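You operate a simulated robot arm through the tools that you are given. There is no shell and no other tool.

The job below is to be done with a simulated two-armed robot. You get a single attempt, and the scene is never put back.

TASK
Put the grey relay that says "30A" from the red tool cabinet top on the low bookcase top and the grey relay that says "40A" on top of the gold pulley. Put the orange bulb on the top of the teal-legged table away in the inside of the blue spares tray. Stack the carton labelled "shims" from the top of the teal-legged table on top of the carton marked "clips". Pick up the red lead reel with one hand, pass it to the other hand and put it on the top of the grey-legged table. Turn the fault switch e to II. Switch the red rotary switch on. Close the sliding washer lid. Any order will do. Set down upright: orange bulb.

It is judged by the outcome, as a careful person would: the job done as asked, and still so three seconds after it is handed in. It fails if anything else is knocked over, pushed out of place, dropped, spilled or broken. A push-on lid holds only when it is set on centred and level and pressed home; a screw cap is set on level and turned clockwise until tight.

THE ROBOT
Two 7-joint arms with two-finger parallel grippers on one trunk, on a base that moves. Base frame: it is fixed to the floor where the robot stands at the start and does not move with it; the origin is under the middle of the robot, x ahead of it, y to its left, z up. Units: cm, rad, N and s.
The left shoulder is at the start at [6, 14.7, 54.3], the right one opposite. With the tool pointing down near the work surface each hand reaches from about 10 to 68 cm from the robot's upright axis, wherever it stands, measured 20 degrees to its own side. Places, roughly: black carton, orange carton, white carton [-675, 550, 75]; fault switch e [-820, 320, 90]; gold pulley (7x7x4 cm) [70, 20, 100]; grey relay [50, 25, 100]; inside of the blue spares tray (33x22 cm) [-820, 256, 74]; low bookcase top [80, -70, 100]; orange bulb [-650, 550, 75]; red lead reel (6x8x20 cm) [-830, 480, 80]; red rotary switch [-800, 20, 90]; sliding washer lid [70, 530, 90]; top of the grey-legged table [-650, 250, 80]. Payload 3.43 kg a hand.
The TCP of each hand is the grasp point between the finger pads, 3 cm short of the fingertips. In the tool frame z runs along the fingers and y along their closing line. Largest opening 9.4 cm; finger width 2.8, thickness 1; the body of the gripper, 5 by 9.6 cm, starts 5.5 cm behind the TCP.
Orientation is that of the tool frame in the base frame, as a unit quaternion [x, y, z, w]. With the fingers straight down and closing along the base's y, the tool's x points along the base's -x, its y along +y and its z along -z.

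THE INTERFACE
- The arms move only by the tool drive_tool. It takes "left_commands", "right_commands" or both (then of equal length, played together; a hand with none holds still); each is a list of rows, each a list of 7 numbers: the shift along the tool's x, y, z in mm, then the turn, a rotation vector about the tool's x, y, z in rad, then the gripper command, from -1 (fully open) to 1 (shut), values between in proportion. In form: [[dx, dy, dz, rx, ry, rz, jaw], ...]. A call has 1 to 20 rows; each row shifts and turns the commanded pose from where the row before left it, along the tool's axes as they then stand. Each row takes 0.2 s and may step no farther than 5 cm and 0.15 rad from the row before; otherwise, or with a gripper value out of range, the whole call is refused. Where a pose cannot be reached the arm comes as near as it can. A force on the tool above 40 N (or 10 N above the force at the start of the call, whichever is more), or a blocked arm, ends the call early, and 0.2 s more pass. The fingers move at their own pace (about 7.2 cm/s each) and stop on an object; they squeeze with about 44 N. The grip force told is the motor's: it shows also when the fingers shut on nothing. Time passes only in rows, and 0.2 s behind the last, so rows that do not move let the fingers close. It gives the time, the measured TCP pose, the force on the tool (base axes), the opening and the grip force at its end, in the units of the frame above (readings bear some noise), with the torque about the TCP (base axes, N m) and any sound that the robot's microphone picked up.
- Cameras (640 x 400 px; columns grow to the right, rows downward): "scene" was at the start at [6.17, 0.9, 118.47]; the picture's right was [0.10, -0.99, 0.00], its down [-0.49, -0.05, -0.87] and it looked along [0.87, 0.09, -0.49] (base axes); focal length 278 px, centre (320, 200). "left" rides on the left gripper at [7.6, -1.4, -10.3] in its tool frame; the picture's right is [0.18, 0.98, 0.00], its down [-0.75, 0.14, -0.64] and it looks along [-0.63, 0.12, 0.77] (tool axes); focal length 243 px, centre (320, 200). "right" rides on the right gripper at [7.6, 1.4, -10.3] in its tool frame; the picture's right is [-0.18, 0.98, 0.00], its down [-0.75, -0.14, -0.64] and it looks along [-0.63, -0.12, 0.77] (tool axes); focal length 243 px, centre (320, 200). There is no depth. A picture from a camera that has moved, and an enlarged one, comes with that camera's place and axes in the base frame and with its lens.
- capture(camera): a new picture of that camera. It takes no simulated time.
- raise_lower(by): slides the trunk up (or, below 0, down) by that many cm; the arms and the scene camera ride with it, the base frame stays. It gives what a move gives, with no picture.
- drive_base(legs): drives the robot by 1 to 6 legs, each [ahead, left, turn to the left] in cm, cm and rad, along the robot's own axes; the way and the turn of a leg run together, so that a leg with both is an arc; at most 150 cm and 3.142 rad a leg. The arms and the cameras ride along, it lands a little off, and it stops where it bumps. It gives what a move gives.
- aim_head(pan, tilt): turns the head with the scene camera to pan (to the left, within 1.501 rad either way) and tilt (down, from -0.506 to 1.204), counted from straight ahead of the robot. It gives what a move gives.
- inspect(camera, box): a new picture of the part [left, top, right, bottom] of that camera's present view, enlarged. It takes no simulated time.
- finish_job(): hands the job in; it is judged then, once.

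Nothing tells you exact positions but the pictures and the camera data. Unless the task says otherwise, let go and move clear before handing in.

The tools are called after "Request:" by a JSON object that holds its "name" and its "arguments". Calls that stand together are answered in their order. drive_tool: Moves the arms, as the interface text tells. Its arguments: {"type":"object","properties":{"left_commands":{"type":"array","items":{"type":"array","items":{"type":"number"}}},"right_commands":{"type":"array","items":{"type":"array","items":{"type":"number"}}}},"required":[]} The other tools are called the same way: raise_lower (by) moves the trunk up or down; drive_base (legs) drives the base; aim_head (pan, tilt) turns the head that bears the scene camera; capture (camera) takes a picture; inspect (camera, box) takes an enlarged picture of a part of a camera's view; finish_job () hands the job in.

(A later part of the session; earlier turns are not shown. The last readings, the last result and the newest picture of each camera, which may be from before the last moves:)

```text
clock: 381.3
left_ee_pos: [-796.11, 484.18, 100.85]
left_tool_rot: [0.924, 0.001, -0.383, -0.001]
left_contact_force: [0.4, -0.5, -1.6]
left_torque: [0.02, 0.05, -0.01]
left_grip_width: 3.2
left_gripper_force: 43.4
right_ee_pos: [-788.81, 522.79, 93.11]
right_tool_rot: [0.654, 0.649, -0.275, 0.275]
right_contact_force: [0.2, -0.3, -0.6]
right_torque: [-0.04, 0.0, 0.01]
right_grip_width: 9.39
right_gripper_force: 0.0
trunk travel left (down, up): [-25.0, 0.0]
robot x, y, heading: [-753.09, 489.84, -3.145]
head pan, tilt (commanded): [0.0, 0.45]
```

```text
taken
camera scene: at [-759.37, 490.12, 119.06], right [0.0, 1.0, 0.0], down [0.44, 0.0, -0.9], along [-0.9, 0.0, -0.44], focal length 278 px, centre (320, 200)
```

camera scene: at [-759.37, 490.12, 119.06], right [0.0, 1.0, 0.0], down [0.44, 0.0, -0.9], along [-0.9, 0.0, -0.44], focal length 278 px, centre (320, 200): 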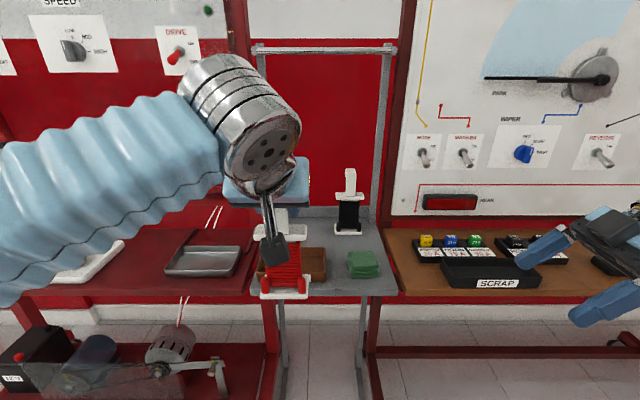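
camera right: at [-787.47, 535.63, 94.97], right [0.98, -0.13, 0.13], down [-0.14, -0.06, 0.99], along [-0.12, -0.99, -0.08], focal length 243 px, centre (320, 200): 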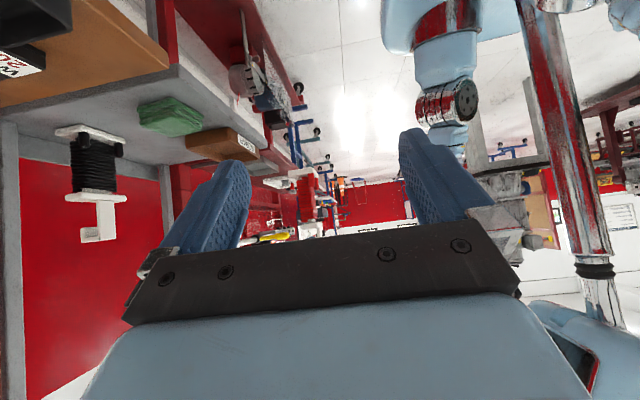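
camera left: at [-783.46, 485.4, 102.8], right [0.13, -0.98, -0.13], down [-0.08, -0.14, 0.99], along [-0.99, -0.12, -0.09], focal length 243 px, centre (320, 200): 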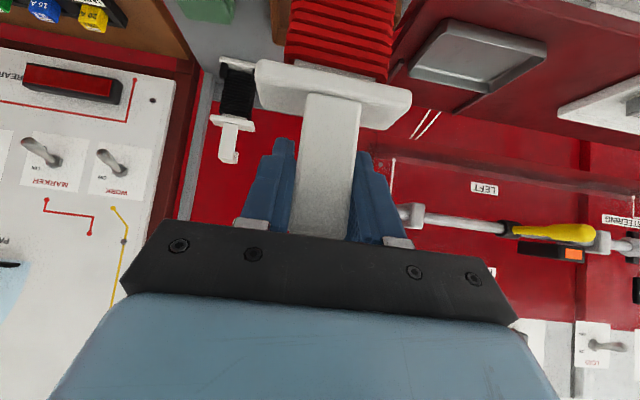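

Now I tip the right hand to 60°, so its camera stays clear and the fingers fit between the reel's plates, and bring it to a pre-grasp beside the winding.

Request:
{"name": "drive_tool", "arguments": {"right_commands": [[0, 0, 0, 0, -0.1309, 0, -0.7], [0, 0, 0, 0, -0.1309, 0, -0.7], [-15.3, -12.2, 35.1, 0, 0, 0, -0.7], [-15.3, -12.2, 35.1, 0, 0, 0, -0.7], [-15.3, -12.2, 35.1, 0, 0, 0, -0.7], [-15.3, -12.2, 35.1, 0, 0, 0, -0.7], [-15.3, -12.2, 35.1, 0, 0, 0, -0.7], [-10, -12.2, 28, 0, 0, 0, -0.7], [0, 0, 0, 0, 0, 0, -0.7]]}}

Request:
{"name": "capture", "arguments": {"camera": "right"}}

Request:
{"name": "capture", "arguments": {"camera": "scene"}}

```text
clock: 383.3
left_ee_pos: [-796.03, 484.08, 100.86]
left_tool_rot: [0.924, 0.001, -0.383, 0.0]
left_contact_force: [-0.2, -0.1, -1.6]
left_torque: [0.01, 0.0, -0.02]
left_grip_width: 3.19
left_gripper_force: 44.3
right_ee_pos: [-796.55, 500.94, 90.8]
right_tool_rot: [0.613, 0.606, -0.358, 0.357]
right_contact_force: [-0.1, 0.0, 0.1]
right_torque: [-0.01, -0.02, 0.0]
right_grip_width: 8.0
right_gripper_force: 0.1
trunk travel left (down, up): [-25.0, 0.0]
robot x, y, heading: [-753.67, 489.91, -3.141]
head pan, tilt (commanded): [0.0, 0.45]
```

```text
taken
camera right: at [-795.12, 513.62, 89.14], right [0.98, -0.1, 0.16], down [-0.14, 0.19, 0.97], along [-0.13, -0.98, 0.18], focal length 243 px, centre (320, 200)
```

right: 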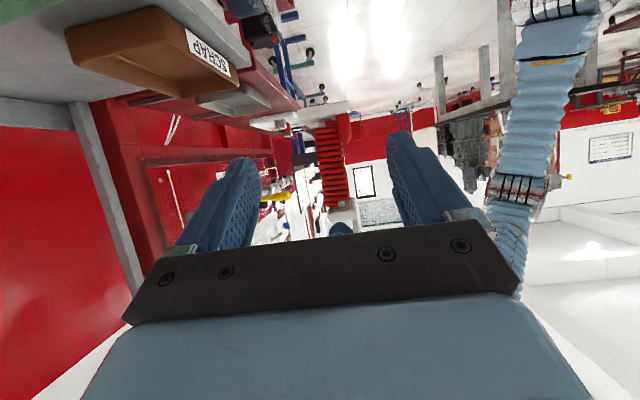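

```text
taken
camera scene: at [-759.4, 490.1, 119.06], right [0.0, 1.0, 0.0], down [0.44, 0.0, -0.9], along [-0.9, 0.0, -0.44], focal length 278 px, centre (320, 200)
```

scene: 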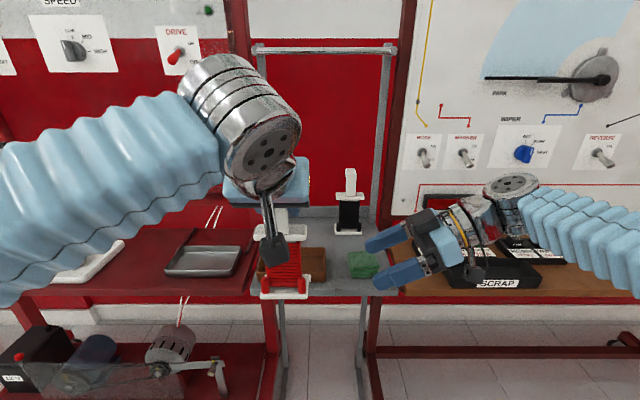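

Request:
{"name": "inspect", "arguments": {"camera": "right", "box": [240, 80, 420, 250]}}

Request:
{"name": "inspect", "arguments": {"camera": "scene", "box": [230, 170, 470, 310]}}

```text
2.35 times, centred on (330, 165) of right
camera zoom: at [-795.12, 513.62, 89.14], right [0.98, -0.1, 0.16], down [-0.14, 0.19, 0.97], along [-0.13, -0.98, 0.18], focal length 571 px, centre (296, 282)
```

zoom: 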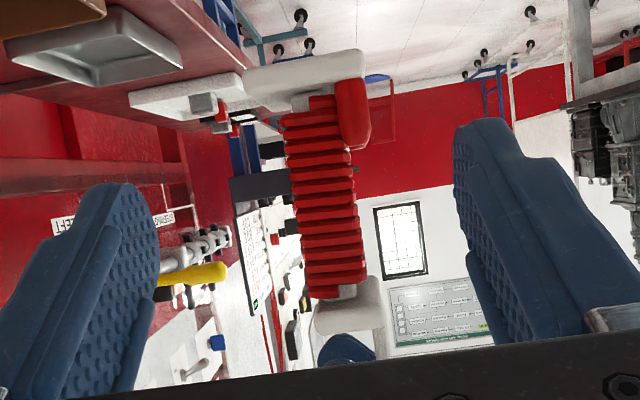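

```text
2.67 times, centred on (350, 240) of scene
camera zoom: at [-759.4, 490.1, 119.06], right [0.0, 1.0, 0.0], down [0.44, 0.0, -0.9], along [-0.9, 0.0, -0.44], focal length 742 px, centre (240, 93)
```

zoom: 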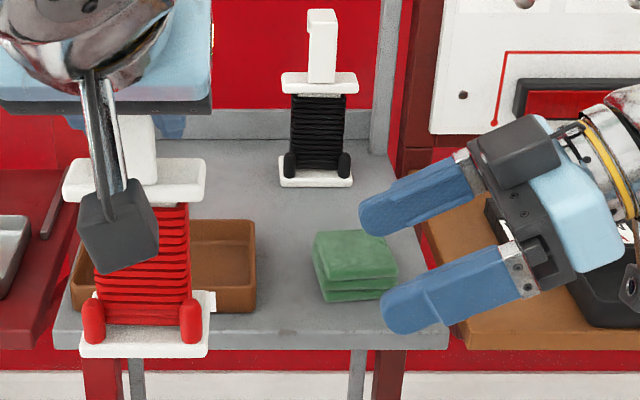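

The winding is centred between the right fingers (x ≈ -796.9, z ≈ 90.6). I move the right hand in and close on it.

Request:
{"name": "drive_tool", "arguments": {"right_commands": [[-14.9, -0.8, 27, 0, 0, 0, -0.7], [-14.9, -0.7, 27, 0, 0, 0, -0.7], [-14.9, -0.7, 27, 0, 0, 0, -0.7], [-14.9, -0.7, 27, 0, 0, 0, -0.7], [-14.9, -0.7, 27, 0, 0, 0, -0.7], [0, 0, 0, 0, 0, 0, -0.7]]}}

Request:
{"name": "capture", "arguments": {"camera": "right"}}

Request:
{"name": "inspect", "arguments": {"camera": "scene", "box": [230, 170, 470, 310]}}

```text
clock: 384.7
left_ee_pos: [-795.94, 484.05, 100.77]
left_tool_rot: [0.923, 0.001, -0.384, 0.0]
left_contact_force: [0.5, -1.0, -1.1]
left_torque: [-0.03, 0.0, -0.01]
left_grip_width: 3.24
left_gripper_force: 43.5
right_ee_pos: [-796.86, 485.67, 90.65]
right_tool_rot: [0.613, 0.607, -0.358, 0.357]
right_contact_force: [-0.4, -0.2, 0.9]
right_torque: [-0.02, 0.01, -0.02]
right_grip_width: 7.98
right_gripper_force: 0.0
trunk travel left (down, up): [-25.0, 0.0]
robot x, y, heading: [-753.3, 490.17, -3.138]
head pan, tilt (commanded): [0.0, 0.45]
```

```text
taken
camera right: at [-795.33, 498.43, 89.08], right [0.98, -0.1, 0.16], down [-0.14, 0.19, 0.97], along [-0.13, -0.98, 0.18], focal length 243 px, centre (320, 200)
```

right: 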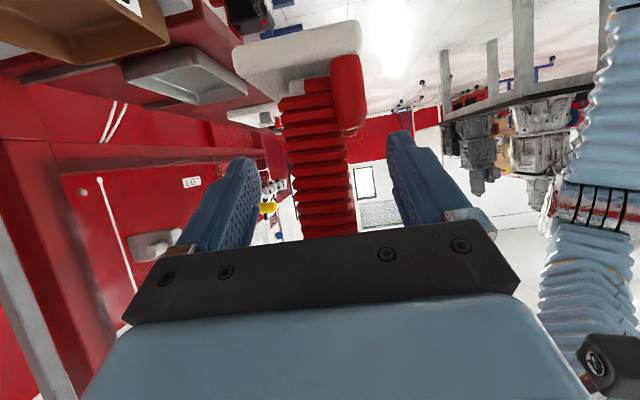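

```text
2.67 times, centred on (350, 240) of scene
camera zoom: at [-759.4, 490.1, 119.06], right [0.0, 1.0, 0.0], down [0.44, 0.0, -0.9], along [-0.9, 0.0, -0.44], focal length 742 px, centre (240, 93)
```

zoom: 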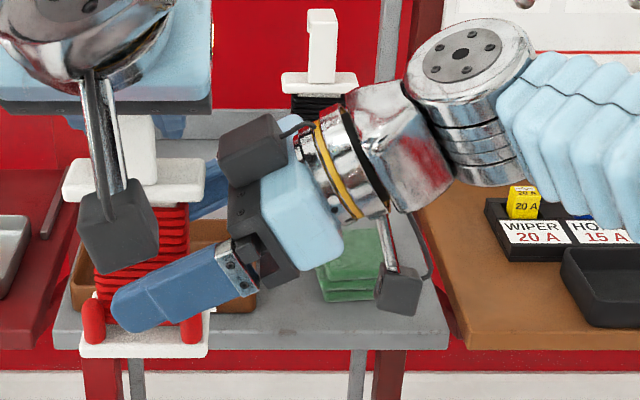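

Request:
{"name": "drive_tool", "arguments": {"right_commands": [[0, 0, 0, 0, 0, 0, -0.2], [0, 0, 0, 0, 0, 0, 0.1], [0, 0, 0, 0, 0, 0, 0.5], [0, 0, 0, 0, 0, 0, 1], [0, 0, 0, 0, 0, 0, 1]]}}

Request:
{"name": "capture", "arguments": {"camera": "right"}}

Request:
{"name": "inspect", "arguments": {"camera": "scene", "box": [230, 170, 470, 310]}}

```text
clock: 385.9
left_ee_pos: [-796.12, 484.07, 100.82]
left_tool_rot: [0.923, 0.001, -0.384, -0.001]
left_contact_force: [-15.0, 0.1, -1.3]
left_torque: [-0.02, 0.85, 0.1]
left_grip_width: 3.22
left_gripper_force: 44.5
right_ee_pos: [-796.71, 485.79, 90.67]
right_tool_rot: [0.611, 0.609, -0.357, 0.358]
right_contact_force: [14.8, 0.8, 0.6]
right_torque: [-0.04, 0.68, 0.19]
right_grip_width: 3.38
right_gripper_force: 44.0
trunk travel left (down, up): [-25.0, 0.0]
robot x, y, heading: [-753.28, 490.24, -3.141]
head pan, tilt (commanded): [0.0, 0.45]
```

```text
taken
camera right: at [-795.28, 498.43, 89.08], right [0.98, -0.1, 0.16], down [-0.14, 0.19, 0.97], along [-0.12, -0.98, 0.18], focal length 243 px, centre (320, 200)
```

right: 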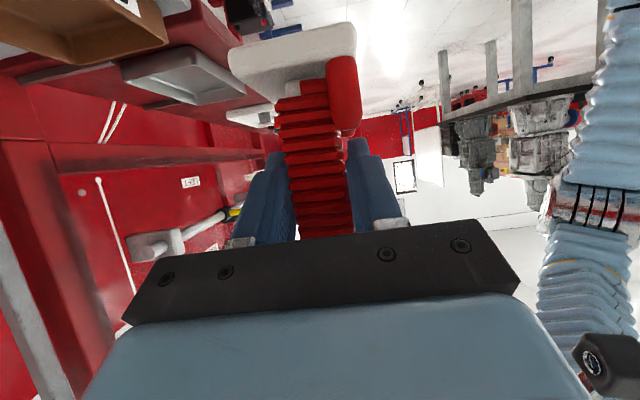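

```text
2.67 times, centred on (350, 240) of scene
camera zoom: at [-759.39, 490.11, 119.06], right [0.0, 1.0, 0.0], down [0.44, 0.0, -0.9], along [-0.9, 0.0, -0.44], focal length 742 px, centre (240, 93)
```

zoom: 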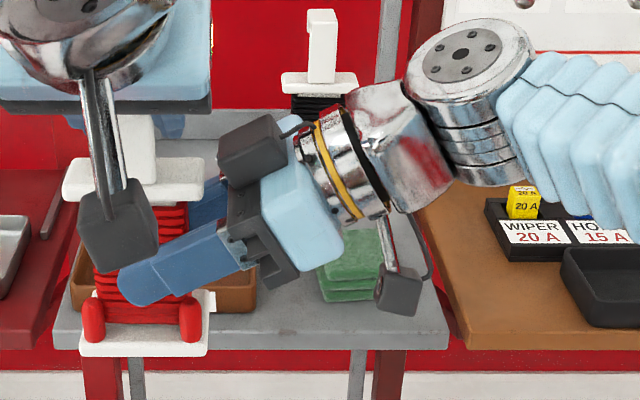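

The right hand has it (3.4 cm). I open the left hand and withdraw it up and back.

Request:
{"name": "drive_tool", "arguments": {"left_commands": [[0, 0, 0, 0, 0, 0, 0.2], [0, 0, 0, 0, 0, 0, -0.2], [0, 0, 0, 0, 0, 0, -0.3], [0, 0, -20, 0, 0, 0, -0.3], [0, 0, -25, 0, 0, 0, -0.3], [0, 0, -25, 0, 0, 0, -0.3], [10, 10, -25, 0, 0, 0, -0.3], [10, 25, -25, 0, 0, 0, -0.3], [10, 30, -25, 0, 0, 0, -0.3]]}}

Request:
{"name": "capture", "arguments": {"camera": "scene"}}

Request:
{"name": "capture", "arguments": {"camera": "right"}}

```text
clock: 387.9
left_ee_pos: [-783.75, 477.77, 108.88]
left_tool_rot: [0.924, 0.001, -0.383, 0.0]
left_contact_force: [0.3, 0.3, -0.8]
left_torque: [0.0, -0.02, 0.03]
left_grip_width: 6.11
left_gripper_force: 0.1
right_ee_pos: [-796.8, 485.77, 90.69]
right_tool_rot: [0.613, 0.606, -0.359, 0.357]
right_contact_force: [0.0, -0.3, -0.3]
right_torque: [0.06, 0.03, 0.0]
right_grip_width: 3.4
right_gripper_force: 44.0
trunk travel left (down, up): [-25.0, 0.0]
robot x, y, heading: [-752.78, 490.57, -3.137]
head pan, tilt (commanded): [0.0, 0.45]
```

```text
taken
camera scene: at [-759.41, 490.12, 119.06], right [0.0, 1.0, 0.0], down [0.44, 0.0, -0.9], along [-0.9, 0.0, -0.44], focal length 278 px, centre (320, 200)
```

scene: 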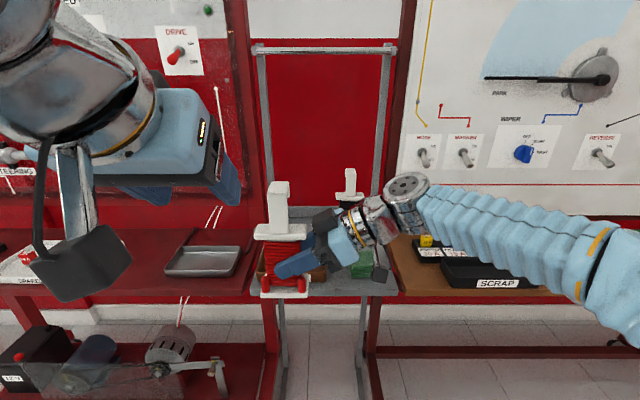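

```text
taken
camera right: at [-795.33, 498.48, 89.07], right [0.98, -0.1, 0.16], down [-0.14, 0.19, 0.97], along [-0.13, -0.98, 0.18], focal length 243 px, centre (320, 200)
```

right: 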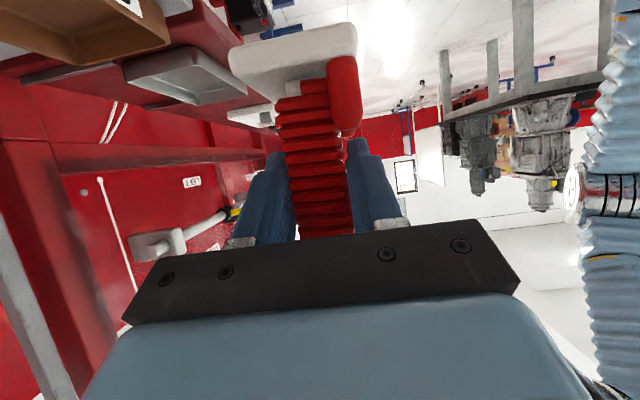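

Handover done. I move the left hand clear, then turn the right hand back to point forward so that the reel can be placed from the robot's side.

Request:
{"name": "drive_tool", "arguments": {"left_commands": [[10, 40, -10, 0, 0, 0, -0.3], [10, 40, -10, 0, 0, 0, -0.3], [10, 40, -10, 0, 0, 0, -1], [10, 30, -10, 0, 0, 0, -1], [10, 0, -10, 0, 0.15, 0, -1], [10, 0, 0, 0, 0.15, 0, -1], [10, 0, 0, 0, 0.15, 0, -1], [0, 0, 0, 0, 0.15, 0, -1], [0, 0, 0, 0, 0.15, 0, -1], [0, 0, 0, 0, 0.0354, 0, -1]]}}

Request:
{"name": "drive_tool", "arguments": {"right_commands": [[0, 0, 0, 0.1237, 0, 0.0714, 1], [0, 0, 0, 0.1237, 0, 0.0714, 1], [0, 0, 0, 0.1237, 0, 0.0714, 1], [0, 0, 0, 0.1237, 0, 0.0714, 1], [0, 0, 0, 0.1237, 0, 0.0714, 1], [0, 0, 0, 0.1237, 0, 0.0714, 1], [0, 0, 0, 0.1237, 0, 0.0714, 1], [0, 0, 0, 0.1237, 0, 0.0714, 1], [0, 0, 0, 0.1237, 0, 0.0714, 1], [0, 0, 0, 0.1237, 0, 0.0714, 1], [0, 0, 0, 0.1237, 0, 0.0714, 1]]}}

Request:
{"name": "capture", "arguments": {"camera": "scene"}}

Request:
{"name": "capture", "arguments": {"camera": "right"}}

```text
clock: 390.1
left_ee_pos: [-777.22, 465.32, 106.74]
left_tool_rot: [0.99, 0.0, -0.14, 0.002]
left_contact_force: [-1.0, 0.4, -0.1]
left_torque: [-0.01, -0.03, 0.01]
left_grip_width: 9.38
left_gripper_force: 0.1
left hand out of reach, approached as far as the arm can: row 8, 9
right_ee_pos: [-796.81, 486.04, 90.61]
right_tool_rot: [0.613, 0.606, -0.358, 0.358]
right_contact_force: [-0.3, 0.3, 0.2]
right_torque: [-0.02, -0.02, 0.02]
right_grip_width: 3.36
right_gripper_force: 43.8
trunk travel left (down, up): [-25.0, 0.0]
robot x, y, heading: [-753.07, 490.33, -3.136]
head pan, tilt (commanded): [0.0, 0.45]
```

```text
clock: 392.5
left_ee_pos: [-777.25, 465.31, 106.57]
left_tool_rot: [0.99, 0.001, -0.141, 0.002]
left_contact_force: [0.0, -0.2, -0.1]
left_torque: [0.04, -0.02, -0.01]
left_grip_width: 9.4
left_gripper_force: 0.0
right_ee_pos: [-796.91, 485.63, 90.82]
right_tool_rot: [0.866, -0.01, -0.5, 0.001]
right_contact_force: [0.4, 0.1, 0.0]
right_torque: [0.01, -0.05, 0.04]
right_grip_width: 3.38
right_gripper_force: 43.6
trunk travel left (down, up): [-25.0, 0.0]
robot x, y, heading: [-753.58, 490.0, -3.139]
head pan, tilt (commanded): [0.0, 0.45]
```

```text
taken
camera scene: at [-759.38, 490.12, 119.06], right [0.0, 1.0, 0.0], down [0.44, 0.0, -0.9], along [-0.9, 0.0, -0.44], focal length 278 px, centre (320, 200)
```

scene: 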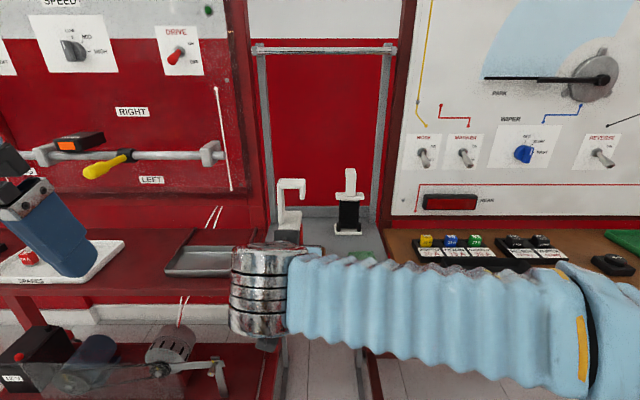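

```text
taken
camera right: at [-784.33, 484.01, 89.42], right [-0.1, -0.98, 0.17], down [0.18, 0.15, 0.97], along [-0.98, 0.13, 0.16], focal length 243 px, centre (320, 200)
```

right: 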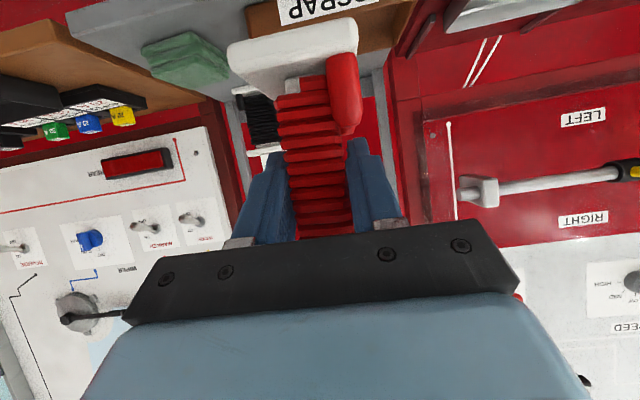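

Request:
{"name": "drive_tool", "arguments": {"right_commands": [[-1, 0, -31, 0, 0, 0, 1], [-1, 0, -31, 0, 0, 0, 1], [-1, 0, -31, 0, 0, 0, 1]]}}

Request:
{"name": "drive_base", "arguments": {"legs": [[25, 0, 0], [0, 0, 0]]}}

```text
clock: 393.3
left_ee_pos: [-777.26, 465.24, 106.62]
left_tool_rot: [0.99, 0.001, -0.141, 0.001]
left_contact_force: [0.4, 0.8, -0.8]
left_torque: [0.04, -0.02, 0.0]
left_grip_width: 9.39
left_gripper_force: 0.1
right_ee_pos: [-788.92, 485.55, 95.88]
right_tool_rot: [0.867, -0.007, -0.498, 0.003]
right_contact_force: [-0.1, -0.2, -0.5]
right_torque: [-0.01, -0.05, -0.02]
right_grip_width: 3.36
right_gripper_force: 43.9
trunk travel left (down, up): [-25.0, 0.0]
robot x, y, heading: [-753.49, 490.07, -3.147]
head pan, tilt (commanded): [0.0, 0.45]
```

```text
clock: 395.4
left_ee_pos: [-801.92, 465.46, 106.78]
left_tool_rot: [0.99, -0.003, -0.141, 0.0]
left_contact_force: [-0.2, -0.2, 0.4]
left_torque: [0.01, 0.0, -0.01]
left_grip_width: 9.43
left_gripper_force: 0.1
right_ee_pos: [-813.39, 485.92, 95.72]
right_tool_rot: [0.867, -0.01, -0.499, 0.002]
right_contact_force: [0.3, -0.3, -2.3]
right_torque: [-0.01, -0.07, -0.01]
right_grip_width: 3.39
right_gripper_force: 44.0
trunk travel left (down, up): [-25.0, 0.0]
robot x, y, heading: [-777.77, 490.48, 3.132]
head pan, tilt (commanded): [0.0, 0.45]
```

I went forward by mistake; nothing was touched. I back out again straight away and check.

Request:
{"name": "drive_base", "arguments": {"legs": [[-28, 0, 0.008]]}}

Request:
{"name": "capture", "arguments": {"camera": "scene"}}

```text
clock: 397.3
left_ee_pos: [-773.6, 465.15, 106.66]
left_tool_rot: [0.99, 0.002, -0.14, 0.001]
left_contact_force: [-0.4, 0.4, 0.1]
left_torque: [-0.02, -0.02, 0.01]
left_grip_width: 9.4
left_gripper_force: 0.1
right_ee_pos: [-785.39, 485.44, 95.84]
right_tool_rot: [0.867, -0.006, -0.498, 0.004]
right_contact_force: [0.1, 0.4, -0.9]
right_torque: [0.01, -0.05, 0.02]
right_grip_width: 3.37
right_gripper_force: 43.9
trunk travel left (down, up): [-25.0, 0.0]
robot x, y, heading: [-749.71, 490.21, -3.138]
head pan, tilt (commanded): [0.0, 0.45]
```

```text
taken
camera scene: at [-755.78, 490.12, 119.06], right [0.0, 1.0, 0.0], down [0.44, 0.0, -0.9], along [-0.9, 0.0, -0.44], focal length 278 px, centre (320, 200)
```

scene: 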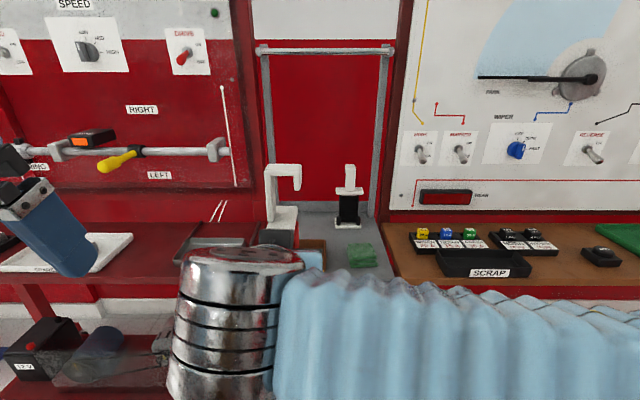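

Request:
{"name": "drive_base", "arguments": {"legs": [[0, 90, 0], [-28, 0, 0]]}}

Request:
{"name": "aim_head", "arguments": {"pan": 1.5, "tilt": 0.4}}

Request:
{"name": "capture", "arguments": {"camera": "scene"}}

```text
clock: 403.6
left_ee_pos: [-746.87, 375.93, 106.7]
left_tool_rot: [0.99, -0.014, -0.14, -0.001]
left_contact_force: [0.2, 0.6, -0.4]
left_torque: [-0.02, -0.02, -0.01]
left_grip_width: 9.41
left_gripper_force: 0.0
right_ee_pos: [-757.79, 396.65, 95.82]
right_tool_rot: [0.867, -0.02, -0.498, -0.004]
right_contact_force: [-0.3, 0.5, -1.7]
right_torque: [0.02, -0.05, 0.0]
right_grip_width: 3.35
right_gripper_force: 43.5
trunk travel left (down, up): [-25.0, 0.0]
robot x, y, heading: [-721.87, 399.82, 3.117]
head pan, tilt (commanded): [0.0, 0.45]
```

```text
clock: 405.2
left_ee_pos: [-746.74, 375.98, 106.77]
left_tool_rot: [0.99, -0.013, -0.14, -0.001]
left_contact_force: [0.2, -0.1, 0.8]
left_torque: [0.0, 0.0, -0.04]
left_grip_width: 9.41
left_gripper_force: 0.0
right_ee_pos: [-757.9, 396.57, 95.9]
right_tool_rot: [0.867, -0.021, -0.498, -0.004]
right_contact_force: [0.3, 0.5, -1.8]
right_torque: [0.04, -0.08, -0.01]
right_grip_width: 3.39
right_gripper_force: 44.0
trunk travel left (down, up): [-25.0, 0.0]
robot x, y, heading: [-721.68, 400.25, 3.114]
head pan, tilt (commanded): [1.499, 0.4]
```

```text
taken
camera scene: at [-719.93, 390.84, 119.53], right [-0.99, 0.1, 0.0], down [0.04, 0.39, -0.92], along [-0.09, -0.92, -0.39], focal length 278 px, centre (320, 200)
```

scene: 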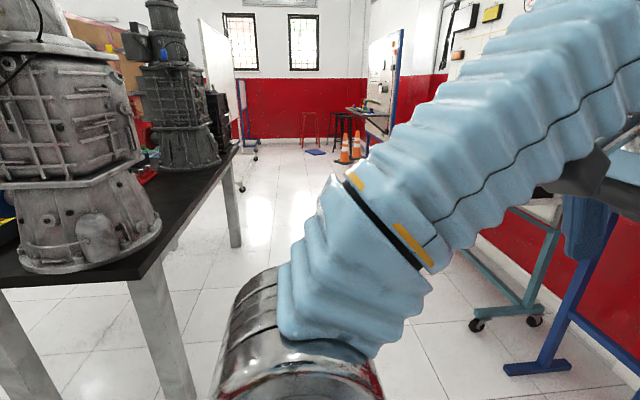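

Request:
{"name": "drive_base", "arguments": {"legs": [[0, 0, 1.57], [0, 0, 1.595], [-22, 0, 0]]}}

Request:
{"name": "drive_base", "arguments": {"legs": [[0, -120, 0]]}}

Request:
{"name": "aim_head", "arguments": {"pan": 0.0, "tilt": 0.45}}

Request:
{"name": "capture", "arguments": {"camera": "scene"}}

Request:
{"name": "aim_head", "arguments": {"pan": 0.5, "tilt": 0.45}}

Request:
{"name": "capture", "arguments": {"camera": "scene"}}

```text
clock: 414.7
left_ee_pos: [-721.63, 425.14, 106.7]
left_tool_rot: [-0.029, 0.99, 0.005, 0.14]
left_contact_force: [0.0, 0.0, 0.3]
left_torque: [-0.02, 0.01, 0.0]
left_grip_width: 9.4
left_gripper_force: 0.1
right_ee_pos: [-708.81, 405.37, 95.8]
right_tool_rot: [-0.018, 0.867, 0.018, 0.498]
right_contact_force: [0.3, -0.2, -1.7]
right_torque: [0.01, 0.03, -0.02]
right_grip_width: 3.37
right_gripper_force: 44.3
trunk travel left (down, up): [-25.0, 0.0]
robot x, y, heading: [-744.06, 399.18, 0.06]
head pan, tilt (commanded): [1.499, 0.4]
```

```text
clock: 420.7
left_ee_pos: [-715.47, 306.75, 106.65]
left_tool_rot: [-0.017, 0.99, 0.003, 0.14]
left_contact_force: [-0.4, -0.1, -0.4]
left_torque: [-0.02, 0.0, -0.01]
left_grip_width: 9.38
left_gripper_force: 0.1
right_ee_pos: [-703.2, 286.76, 95.78]
right_tool_rot: [-0.007, 0.867, 0.011, 0.498]
right_contact_force: [1.3, 0.0, -1.5]
right_torque: [0.02, 0.03, 0.0]
right_grip_width: 3.39
right_gripper_force: 44.1
trunk travel left (down, up): [-25.0, 0.0]
robot x, y, heading: [-738.06, 280.83, 0.032]
head pan, tilt (commanded): [1.499, 0.4]
```

```text
clock: 422.3
left_ee_pos: [-715.38, 306.7, 106.63]
left_tool_rot: [-0.017, 0.99, 0.003, 0.141]
left_contact_force: [-0.3, -0.5, -0.4]
left_torque: [-0.05, 0.02, -0.02]
left_grip_width: 9.37
left_gripper_force: 0.0
right_ee_pos: [-703.07, 286.87, 95.72]
right_tool_rot: [-0.007, 0.867, 0.012, 0.498]
right_contact_force: [-0.7, -0.3, -1.0]
right_torque: [0.0, 0.01, 0.0]
right_grip_width: 3.36
right_gripper_force: 44.1
trunk travel left (down, up): [-25.0, 0.0]
robot x, y, heading: [-738.49, 281.1, 0.037]
head pan, tilt (commanded): [0.0, 0.45]
```

```text
taken
camera scene: at [-732.18, 281.19, 119.06], right [0.04, -1.0, 0.0], down [-0.43, -0.02, -0.9], along [0.9, 0.03, -0.44], focal length 278 px, centre (320, 200)
```

scene: 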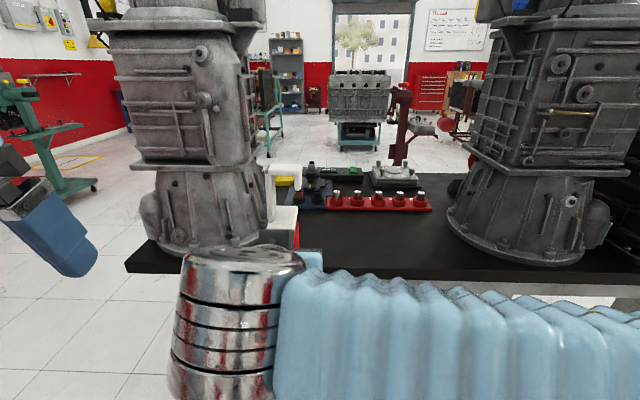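

```text
clock: 423.3
left_ee_pos: [-715.37, 306.75, 106.62]
left_tool_rot: [-0.017, 0.99, 0.003, 0.14]
left_contact_force: [-1.1, 0.6, 0.6]
left_torque: [-0.01, -0.06, -0.01]
left_grip_width: 9.44
left_gripper_force: 0.1
right_ee_pos: [-703.07, 286.77, 95.76]
right_tool_rot: [-0.006, 0.867, 0.011, 0.498]
right_contact_force: [0.5, 0.2, -1.3]
right_torque: [0.02, -0.02, 0.01]
right_grip_width: 3.38
right_gripper_force: 43.8
trunk travel left (down, up): [-25.0, 0.0]
robot x, y, heading: [-738.15, 281.27, 0.031]
head pan, tilt (commanded): [0.499, 0.45]
```

```text
taken
camera scene: at [-733.45, 285.54, 119.06], right [0.51, -0.86, 0.0], down [-0.38, -0.22, -0.9], along [0.78, 0.46, -0.44], focal length 278 px, centre (320, 200)
```

scene: 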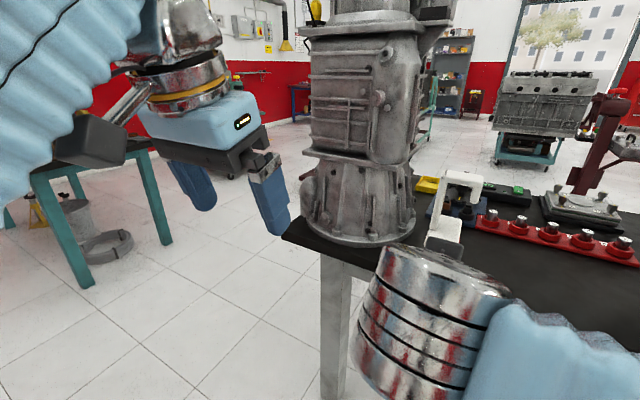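

There's a free area on the near side of the grey-legged table, between the two gearboxes and in front of the red socket tray. I carry the reel over to about (-669, 268).

Request:
{"name": "drive_tool", "arguments": {"right_commands": [[0, -38, 0, 0, 0, 0, 1], [0, -38, 0, 0, 0, 0, 1], [0, -38, 0, 0, 0, 0, 1], [0, -38, 0, 0, 0, 0, 1], [0, -38, 0, 0, 0, 0, 1], [-20, 0, 34.6, 0, 0, 0, 1], [-20, 0, 34.6, 0, 0, 0, 1], [-20, 0, 34.6, 0, 0, 0, 1], [-20, 0, 34.6, 0, 0, 0, 1]]}}

Request:
{"name": "aim_head", "arguments": {"pan": 0.0, "tilt": 0.6}}

Request:
{"name": "capture", "arguments": {"camera": "scene"}}

Request:
{"name": "capture", "arguments": {"camera": "right"}}

```text
clock: 425.3
left_ee_pos: [-715.44, 306.78, 106.7]
left_tool_rot: [-0.016, 0.99, 0.003, 0.14]
left_contact_force: [0.1, -0.3, 0.1]
left_torque: [-0.03, -0.04, 0.01]
left_grip_width: 9.42
left_gripper_force: 0.1
right_ee_pos: [-686.93, 268.13, 95.6]
right_tool_rot: [-0.007, 0.867, 0.011, 0.499]
right_contact_force: [0.0, -0.6, -1.9]
right_torque: [-0.02, 0.03, 0.01]
right_grip_width: 3.38
right_gripper_force: 43.9
trunk travel left (down, up): [-25.0, 0.0]
robot x, y, heading: [-738.69, 281.5, 0.036]
head pan, tilt (commanded): [0.499, 0.45]
```

```text
clock: 426.2
left_ee_pos: [-715.39, 306.7, 106.5]
left_tool_rot: [-0.018, 0.99, 0.004, 0.139]
left_contact_force: [-0.1, -0.1, 1.1]
left_torque: [-0.01, 0.0, -0.01]
left_grip_width: 9.41
left_gripper_force: 0.0
right_ee_pos: [-686.9, 268.18, 95.55]
right_tool_rot: [-0.008, 0.867, 0.012, 0.498]
right_contact_force: [0.5, -0.6, -2.2]
right_torque: [-0.01, 0.05, -0.02]
right_grip_width: 3.39
right_gripper_force: 43.9
trunk travel left (down, up): [-25.0, 0.0]
robot x, y, heading: [-738.4, 281.28, 0.034]
head pan, tilt (commanded): [0.0, 0.6]
```

```text
taken
camera scene: at [-732.52, 281.17, 117.71], right [0.04, -1.0, 0.0], down [-0.56, -0.02, -0.83], along [0.82, 0.03, -0.56], focal length 278 px, centre (320, 200)
```

scene: 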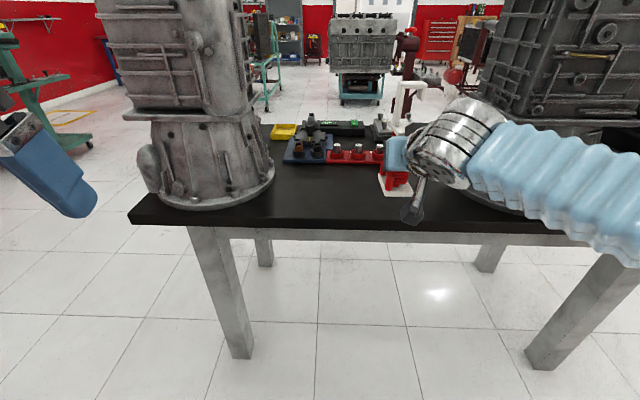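

```text
taken
camera right: at [-699.79, 269.29, 94.31], right [0.07, 0.98, 0.17], down [-0.17, -0.16, 0.97], along [0.98, -0.1, 0.16], focal length 243 px, centre (320, 200)
```

right: 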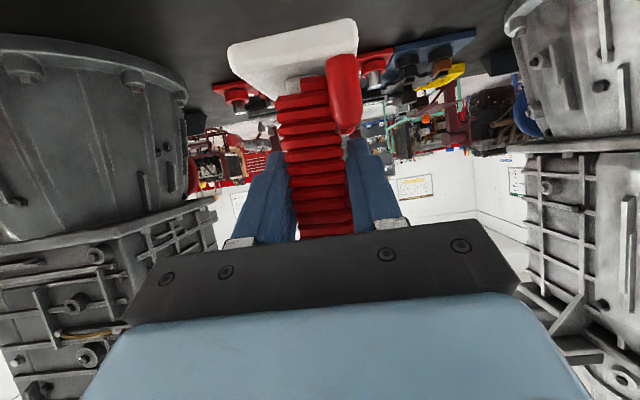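

Request:
{"name": "drive_tool", "arguments": {"right_commands": [[-20, 17, 34.6, 0, 0, 0, 1], [-20, 17, 34.6, 0, 0, 0, 1], [-20, 17, 34.6, 0, 0, 0, 1], [-20, 17, 34.6, 0, 0, 0, 1], [26, 0, 15, 0, 0, 0, 1], [26, 0, 15, 0, 0, 0, 1], [26, 0, 15, 0, 0, 0, 1], [0, 0, 0, 0, 0, 0, 1]]}}

Request:
{"name": "capture", "arguments": {"camera": "right"}}

Request:
{"name": "capture", "arguments": {"camera": "scene"}}

```text
clock: 428.0
left_ee_pos: [-715.45, 306.72, 106.79]
left_tool_rot: [-0.018, 0.99, 0.004, 0.14]
left_contact_force: [-0.7, 0.1, -0.8]
left_torque: [0.02, 0.01, -0.01]
left_grip_width: 9.4
left_gripper_force: 0.1
right_ee_pos: [-670.92, 275.54, 86.21]
right_tool_rot: [-0.008, 0.866, 0.011, 0.499]
right_contact_force: [-0.5, -1.2, -1.2]
right_torque: [0.05, 0.01, 0.02]
right_grip_width: 3.37
right_gripper_force: 43.6
trunk travel left (down, up): [-25.0, 0.0]
robot x, y, heading: [-738.32, 281.16, 0.035]
head pan, tilt (commanded): [0.0, 0.6]
```

```text
taken
camera right: at [-683.85, 276.7, 84.96], right [0.07, 0.98, 0.17], down [-0.17, -0.16, 0.97], along [0.98, -0.1, 0.16], focal length 243 px, centre (320, 200)
```

right: 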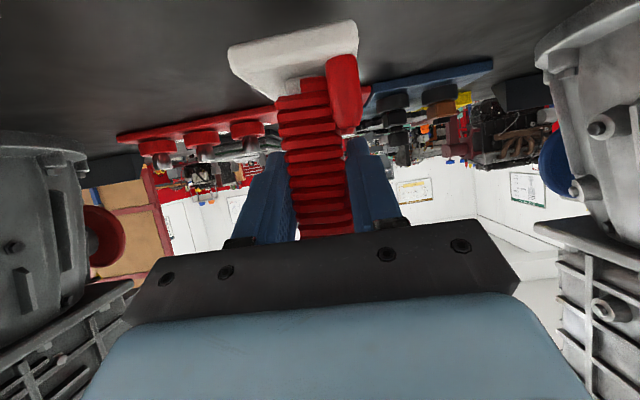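

```text
taken
camera scene: at [-732.51, 281.17, 117.71], right [0.03, -1.0, 0.0], down [-0.56, -0.02, -0.82], along [0.82, 0.03, -0.57], focal length 278 px, centre (320, 200)
```

scene: 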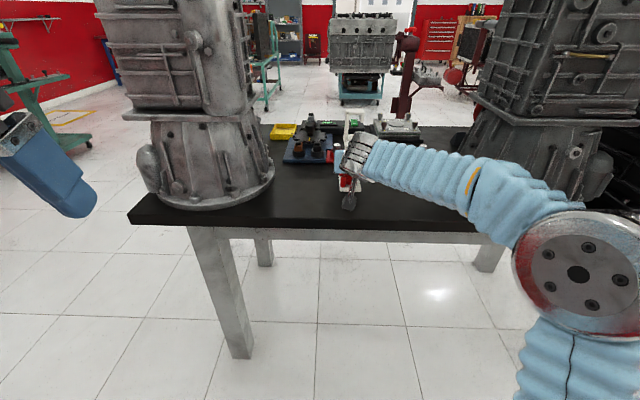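

Request:
{"name": "drive_tool", "arguments": {"right_commands": [[7, 0, 4, 0, 0, 0, 1], [7, 0, 4, 0, 0, 0, 1], [0, 0, 0, 0, 0, 0, 1]]}}

Request:
{"name": "inspect", "arguments": {"camera": "scene", "box": [290, 100, 420, 230]}}

Request:
{"name": "inspect", "arguments": {"camera": "right", "box": [200, 0, 420, 160]}}

```text
clock: 428.8
left_ee_pos: [-715.52, 306.76, 106.57]
left_tool_rot: [-0.017, 0.99, 0.003, 0.14]
left_contact_force: [0.9, 0.2, -0.7]
left_torque: [-0.04, -0.01, 0.02]
left_grip_width: 9.39
left_gripper_force: 0.0
right_ee_pos: [-670.89, 275.51, 84.79]
right_tool_rot: [-0.007, 0.866, 0.011, 0.499]
right_contact_force: [0.0, 0.2, -1.5]
right_torque: [0.0, 0.01, -0.03]
right_grip_width: 3.36
right_gripper_force: 43.4
trunk travel left (down, up): [-25.0, 0.0]
robot x, y, heading: [-738.6, 280.91, 0.032]
head pan, tilt (commanded): [0.0, 0.6]
```

```text
3.08 times, centred on (355, 165) of scene
camera zoom: at [-732.52, 281.17, 117.71], right [0.03, -1.0, 0.0], down [-0.56, -0.02, -0.82], along [0.82, 0.03, -0.57], focal length 857 px, centre (212, 308)
```

zoom: 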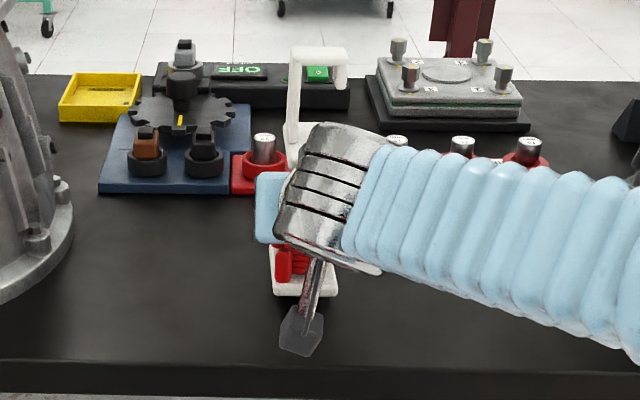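

```text
2.50 times, centred on (310, 80) of right
camera zoom: at [-683.78, 276.67, 83.52], right [0.07, 0.98, 0.17], down [-0.17, -0.16, 0.97], along [0.98, -0.1, 0.16], focal length 606 px, centre (345, 500)
```

zoom: 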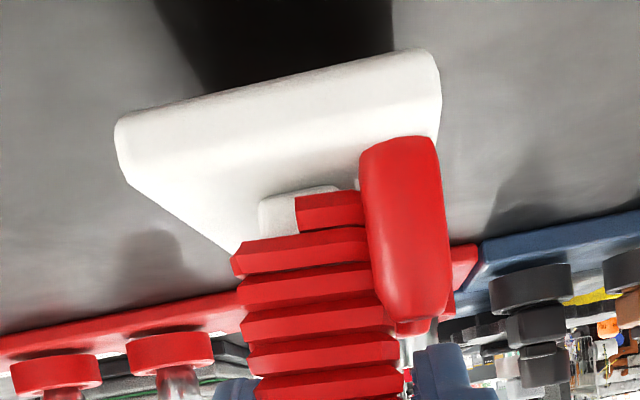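

Request:
{"name": "drive_tool", "arguments": {"right_commands": [[2.6, 0, 1.5, 0, 0, 0, 1], [2.6, 0, 1.5, 0, 0, 0, 1], [2.6, 0, 1.5, 0, 0, 0, 1], [0, 0, 0, 0, 0, 0, 1]]}}

Request:
{"name": "inspect", "arguments": {"camera": "right", "box": [200, 0, 420, 160]}}

```text
clock: 429.8
left_ee_pos: [-715.46, 306.63, 106.56]
left_tool_rot: [-0.018, 0.99, 0.004, 0.14]
left_contact_force: [-0.3, 0.8, -0.1]
left_torque: [-0.02, 0.0, -0.02]
left_grip_width: 9.39
left_gripper_force: 0.1
right_ee_pos: [-670.82, 275.51, 83.98]
right_tool_rot: [-0.008, 0.867, 0.012, 0.498]
right_contact_force: [-0.3, 0.1, -0.7]
right_torque: [0.02, 0.08, 0.0]
right_grip_width: 3.36
right_gripper_force: 44.3
trunk travel left (down, up): [-25.0, 0.0]
robot x, y, heading: [-738.14, 280.88, 0.033]
head pan, tilt (commanded): [0.0, 0.6]
```

```text
2.50 times, centred on (310, 80) of right
camera zoom: at [-683.66, 276.67, 82.64], right [0.07, 0.98, 0.17], down [-0.17, -0.16, 0.97], along [0.98, -0.1, 0.16], focal length 606 px, centre (345, 500)
```

zoom: 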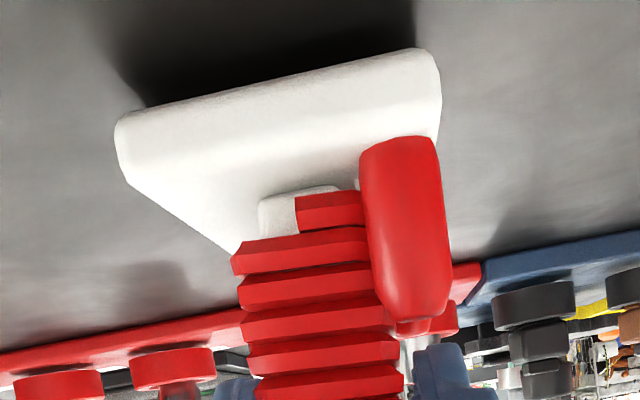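

Request:
{"name": "drive_tool", "arguments": {"right_commands": [[1.7, 0, 1, 0, 0, 0, 1], [1.7, 0, 1, 0, 0, 0, 1], [0, 0, 0, 0, 0, 0, 1]]}}

Request:
{"name": "drive_tool", "arguments": {"right_commands": [[1.3, 0, 0.75, 0, 0, 0, 1], [0, 0, 0, 0, 0, 0, 1]]}}

Request:
{"name": "inspect", "arguments": {"camera": "right", "box": [200, 0, 420, 160]}}

```text
clock: 430.6
left_ee_pos: [-715.56, 306.68, 106.73]
left_tool_rot: [-0.016, 0.99, 0.003, 0.141]
left_contact_force: [0.5, -0.2, 0.3]
left_torque: [-0.01, 0.0, 0.0]
left_grip_width: 9.4
left_gripper_force: 0.1
right_ee_pos: [-670.87, 275.54, 83.87]
right_tool_rot: [-0.008, 0.865, 0.012, 0.501]
right_contact_force: [7.2, -3.3, 16.4]
right_torque: [-0.72, -1.42, -0.02]
right_grip_width: 3.38
right_gripper_force: 44.1
trunk travel left (down, up): [-25.0, 0.0]
robot x, y, heading: [-738.62, 280.81, 0.032]
head pan, tilt (commanded): [0.0, 0.6]
```

```text
clock: 431.2
left_ee_pos: [-715.79, 306.67, 106.68]
left_tool_rot: [-0.018, 0.99, 0.003, 0.142]
left_contact_force: [0.2, -0.6, -0.5]
left_torque: [0.01, -0.01, 0.01]
left_grip_width: 9.38
left_gripper_force: 0.1
right_ee_pos: [-671.11, 275.74, 83.61]
right_tool_rot: [-0.008, 0.865, 0.013, 0.501]
right_contact_force: [-0.4, -1.1, 26.1]
right_torque: [-0.49, -1.45, 0.0]
right_grip_width: 3.39
right_gripper_force: 43.8
trunk travel left (down, up): [-25.0, 0.0]
robot x, y, heading: [-738.87, 281.14, 0.037]
head pan, tilt (commanded): [0.0, 0.6]
```

```text
2.50 times, centred on (310, 80) of right
camera zoom: at [-683.92, 276.76, 82.28], right [0.07, 0.98, 0.17], down [-0.18, -0.16, 0.97], along [0.98, -0.1, 0.16], focal length 606 px, centre (345, 500)
```

zoom: 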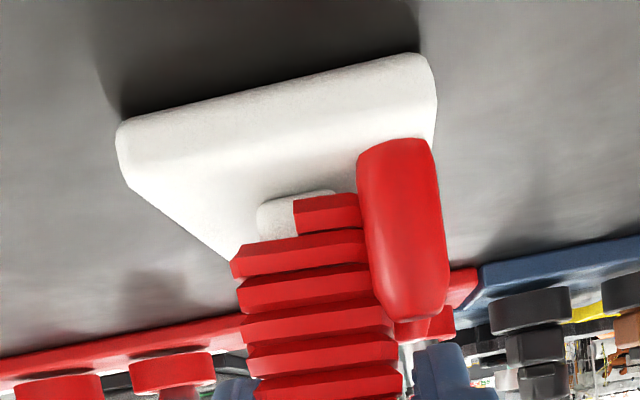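

The base has touched down, far edge first. I ease off 1 mm with a slight pitch correction and release gently.

Request:
{"name": "drive_tool", "arguments": {"right_commands": [[0, 0, 0, 0, -0.015, 0, 1], [-0.9, 0, -0.5, 0, 0, 0, 1], [0, 0, 0, 0, 0, 0, 1]]}}

```text
clock: 432.0
left_ee_pos: [-715.76, 306.77, 106.75]
left_tool_rot: [-0.018, 0.99, 0.004, 0.142]
left_contact_force: [0.9, 0.1, 0.3]
left_torque: [0.03, 0.01, -0.01]
left_grip_width: 9.39
left_gripper_force: 0.1
right_ee_pos: [-671.17, 275.7, 83.69]
right_tool_rot: [-0.007, 0.862, 0.011, 0.506]
right_contact_force: [-11.5, 2.8, 23.4]
right_torque: [-0.32, 1.32, -0.29]
right_grip_width: 3.38
right_gripper_force: 43.2
trunk travel left (down, up): [-25.0, 0.0]
robot x, y, heading: [-738.72, 280.69, 0.037]
head pan, tilt (commanded): [0.0, 0.6]
```

Request:
{"name": "drive_tool", "arguments": {"right_commands": [[-0.5, 0, -0.3, 0, 0.007, 0, 1], [0, 0, 0, 0, 0, 0, 0.3], [0, 0, 0, 0, 0, 0, 0.0], [0, 0, 0, 0, 0, 0, -0.3], [0, 0, 0, 0, 0, 0, -0.5], [0, 0, 0, 0, 0, 0, -0.5]]}}

Request:
{"name": "capture", "arguments": {"camera": "right"}}

Request:
{"name": "inspect", "arguments": {"camera": "scene", "box": [290, 100, 420, 230]}}

```text
clock: 433.4
left_ee_pos: [-715.53, 306.8, 106.62]
left_tool_rot: [-0.018, 0.99, 0.004, 0.141]
left_contact_force: [0.3, 0.3, -0.4]
left_torque: [0.01, -0.01, 0.02]
left_grip_width: 9.41
left_gripper_force: 0.1
right_ee_pos: [-670.82, 275.57, 83.64]
right_tool_rot: [-0.007, 0.865, 0.012, 0.502]
right_contact_force: [0.6, -1.2, 0.9]
right_torque: [0.01, 0.0, 0.01]
right_grip_width: 7.09
right_gripper_force: 0.0
trunk travel left (down, up): [-25.0, 0.0]
robot x, y, heading: [-738.68, 281.23, 0.035]
head pan, tilt (commanded): [0.0, 0.6]
```

```text
taken
camera right: at [-683.7, 276.69, 82.16], right [0.07, 0.98, 0.17], down [-0.18, -0.16, 0.97], along [0.98, -0.1, 0.17], focal length 243 px, centre (320, 200)
```

right: 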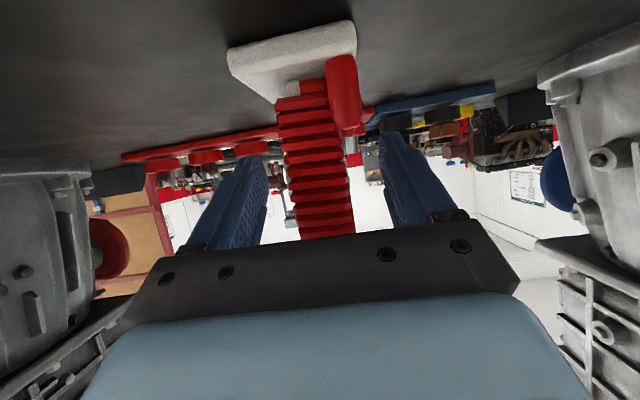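

```text
3.08 times, centred on (355, 165) of scene
camera zoom: at [-732.53, 281.17, 117.71], right [0.03, -1.0, 0.0], down [-0.56, -0.02, -0.83], along [0.82, 0.03, -0.56], focal length 857 px, centre (212, 308)
```

zoom: 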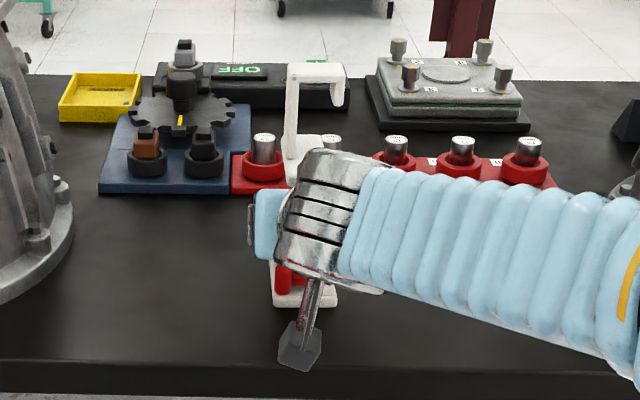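

Request:
{"name": "drive_tool", "arguments": {"right_commands": [[10, 0, -17.3, 0, 0, 0, -0.5], [17, 0, -30, 0, 0, 0, -0.5], [17, 0, -30, 0, 0, 0, -0.5], [17, 0, -30, 0, 0, 0, -0.5], [17, 0, -30, 0, 0, 0, -0.5], [-10, 0, -30, 0, 0, 0, -0.5], [-10, 0, -30, 0, 0, 0, -0.5]]}}

Request:
{"name": "capture", "arguments": {"camera": "scene"}}

Request:
{"name": "inspect", "arguments": {"camera": "scene", "box": [270, 90, 420, 240]}}

```text
clock: 435.0
left_ee_pos: [-715.44, 306.66, 106.76]
left_tool_rot: [-0.018, 0.99, 0.003, 0.14]
left_contact_force: [1.0, 0.3, -0.9]
left_torque: [0.03, 0.01, -0.03]
left_grip_width: 9.39
left_gripper_force: 0.0
right_ee_pos: [-690.73, 274.96, 88.39]
right_tool_rot: [-0.007, 0.865, 0.011, 0.502]
right_contact_force: [-0.6, -1.2, 0.3]
right_torque: [-0.01, -0.03, 0.02]
right_grip_width: 7.03
right_gripper_force: 0.1
trunk travel left (down, up): [-25.0, 0.0]
robot x, y, heading: [-738.84, 281.24, 0.034]
head pan, tilt (commanded): [0.0, 0.6]
```

```text
taken
camera scene: at [-732.52, 281.17, 117.71], right [0.03, -1.0, 0.0], down [-0.56, -0.02, -0.82], along [0.82, 0.03, -0.57], focal length 278 px, centre (320, 200)
```

scene: 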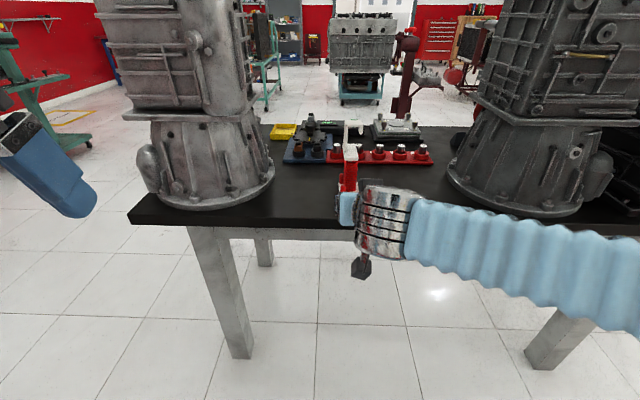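

```text
2.67 times, centred on (345, 165) of scene
camera zoom: at [-732.52, 281.17, 117.71], right [0.03, -1.0, 0.0], down [-0.56, -0.02, -0.82], along [0.82, 0.03, -0.57], focal length 742 px, centre (253, 293)
```

zoom: 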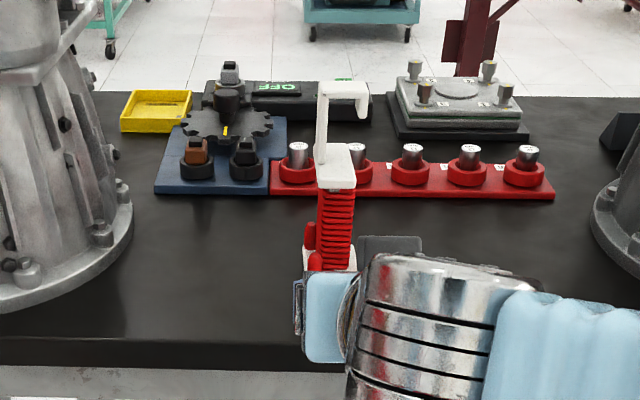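

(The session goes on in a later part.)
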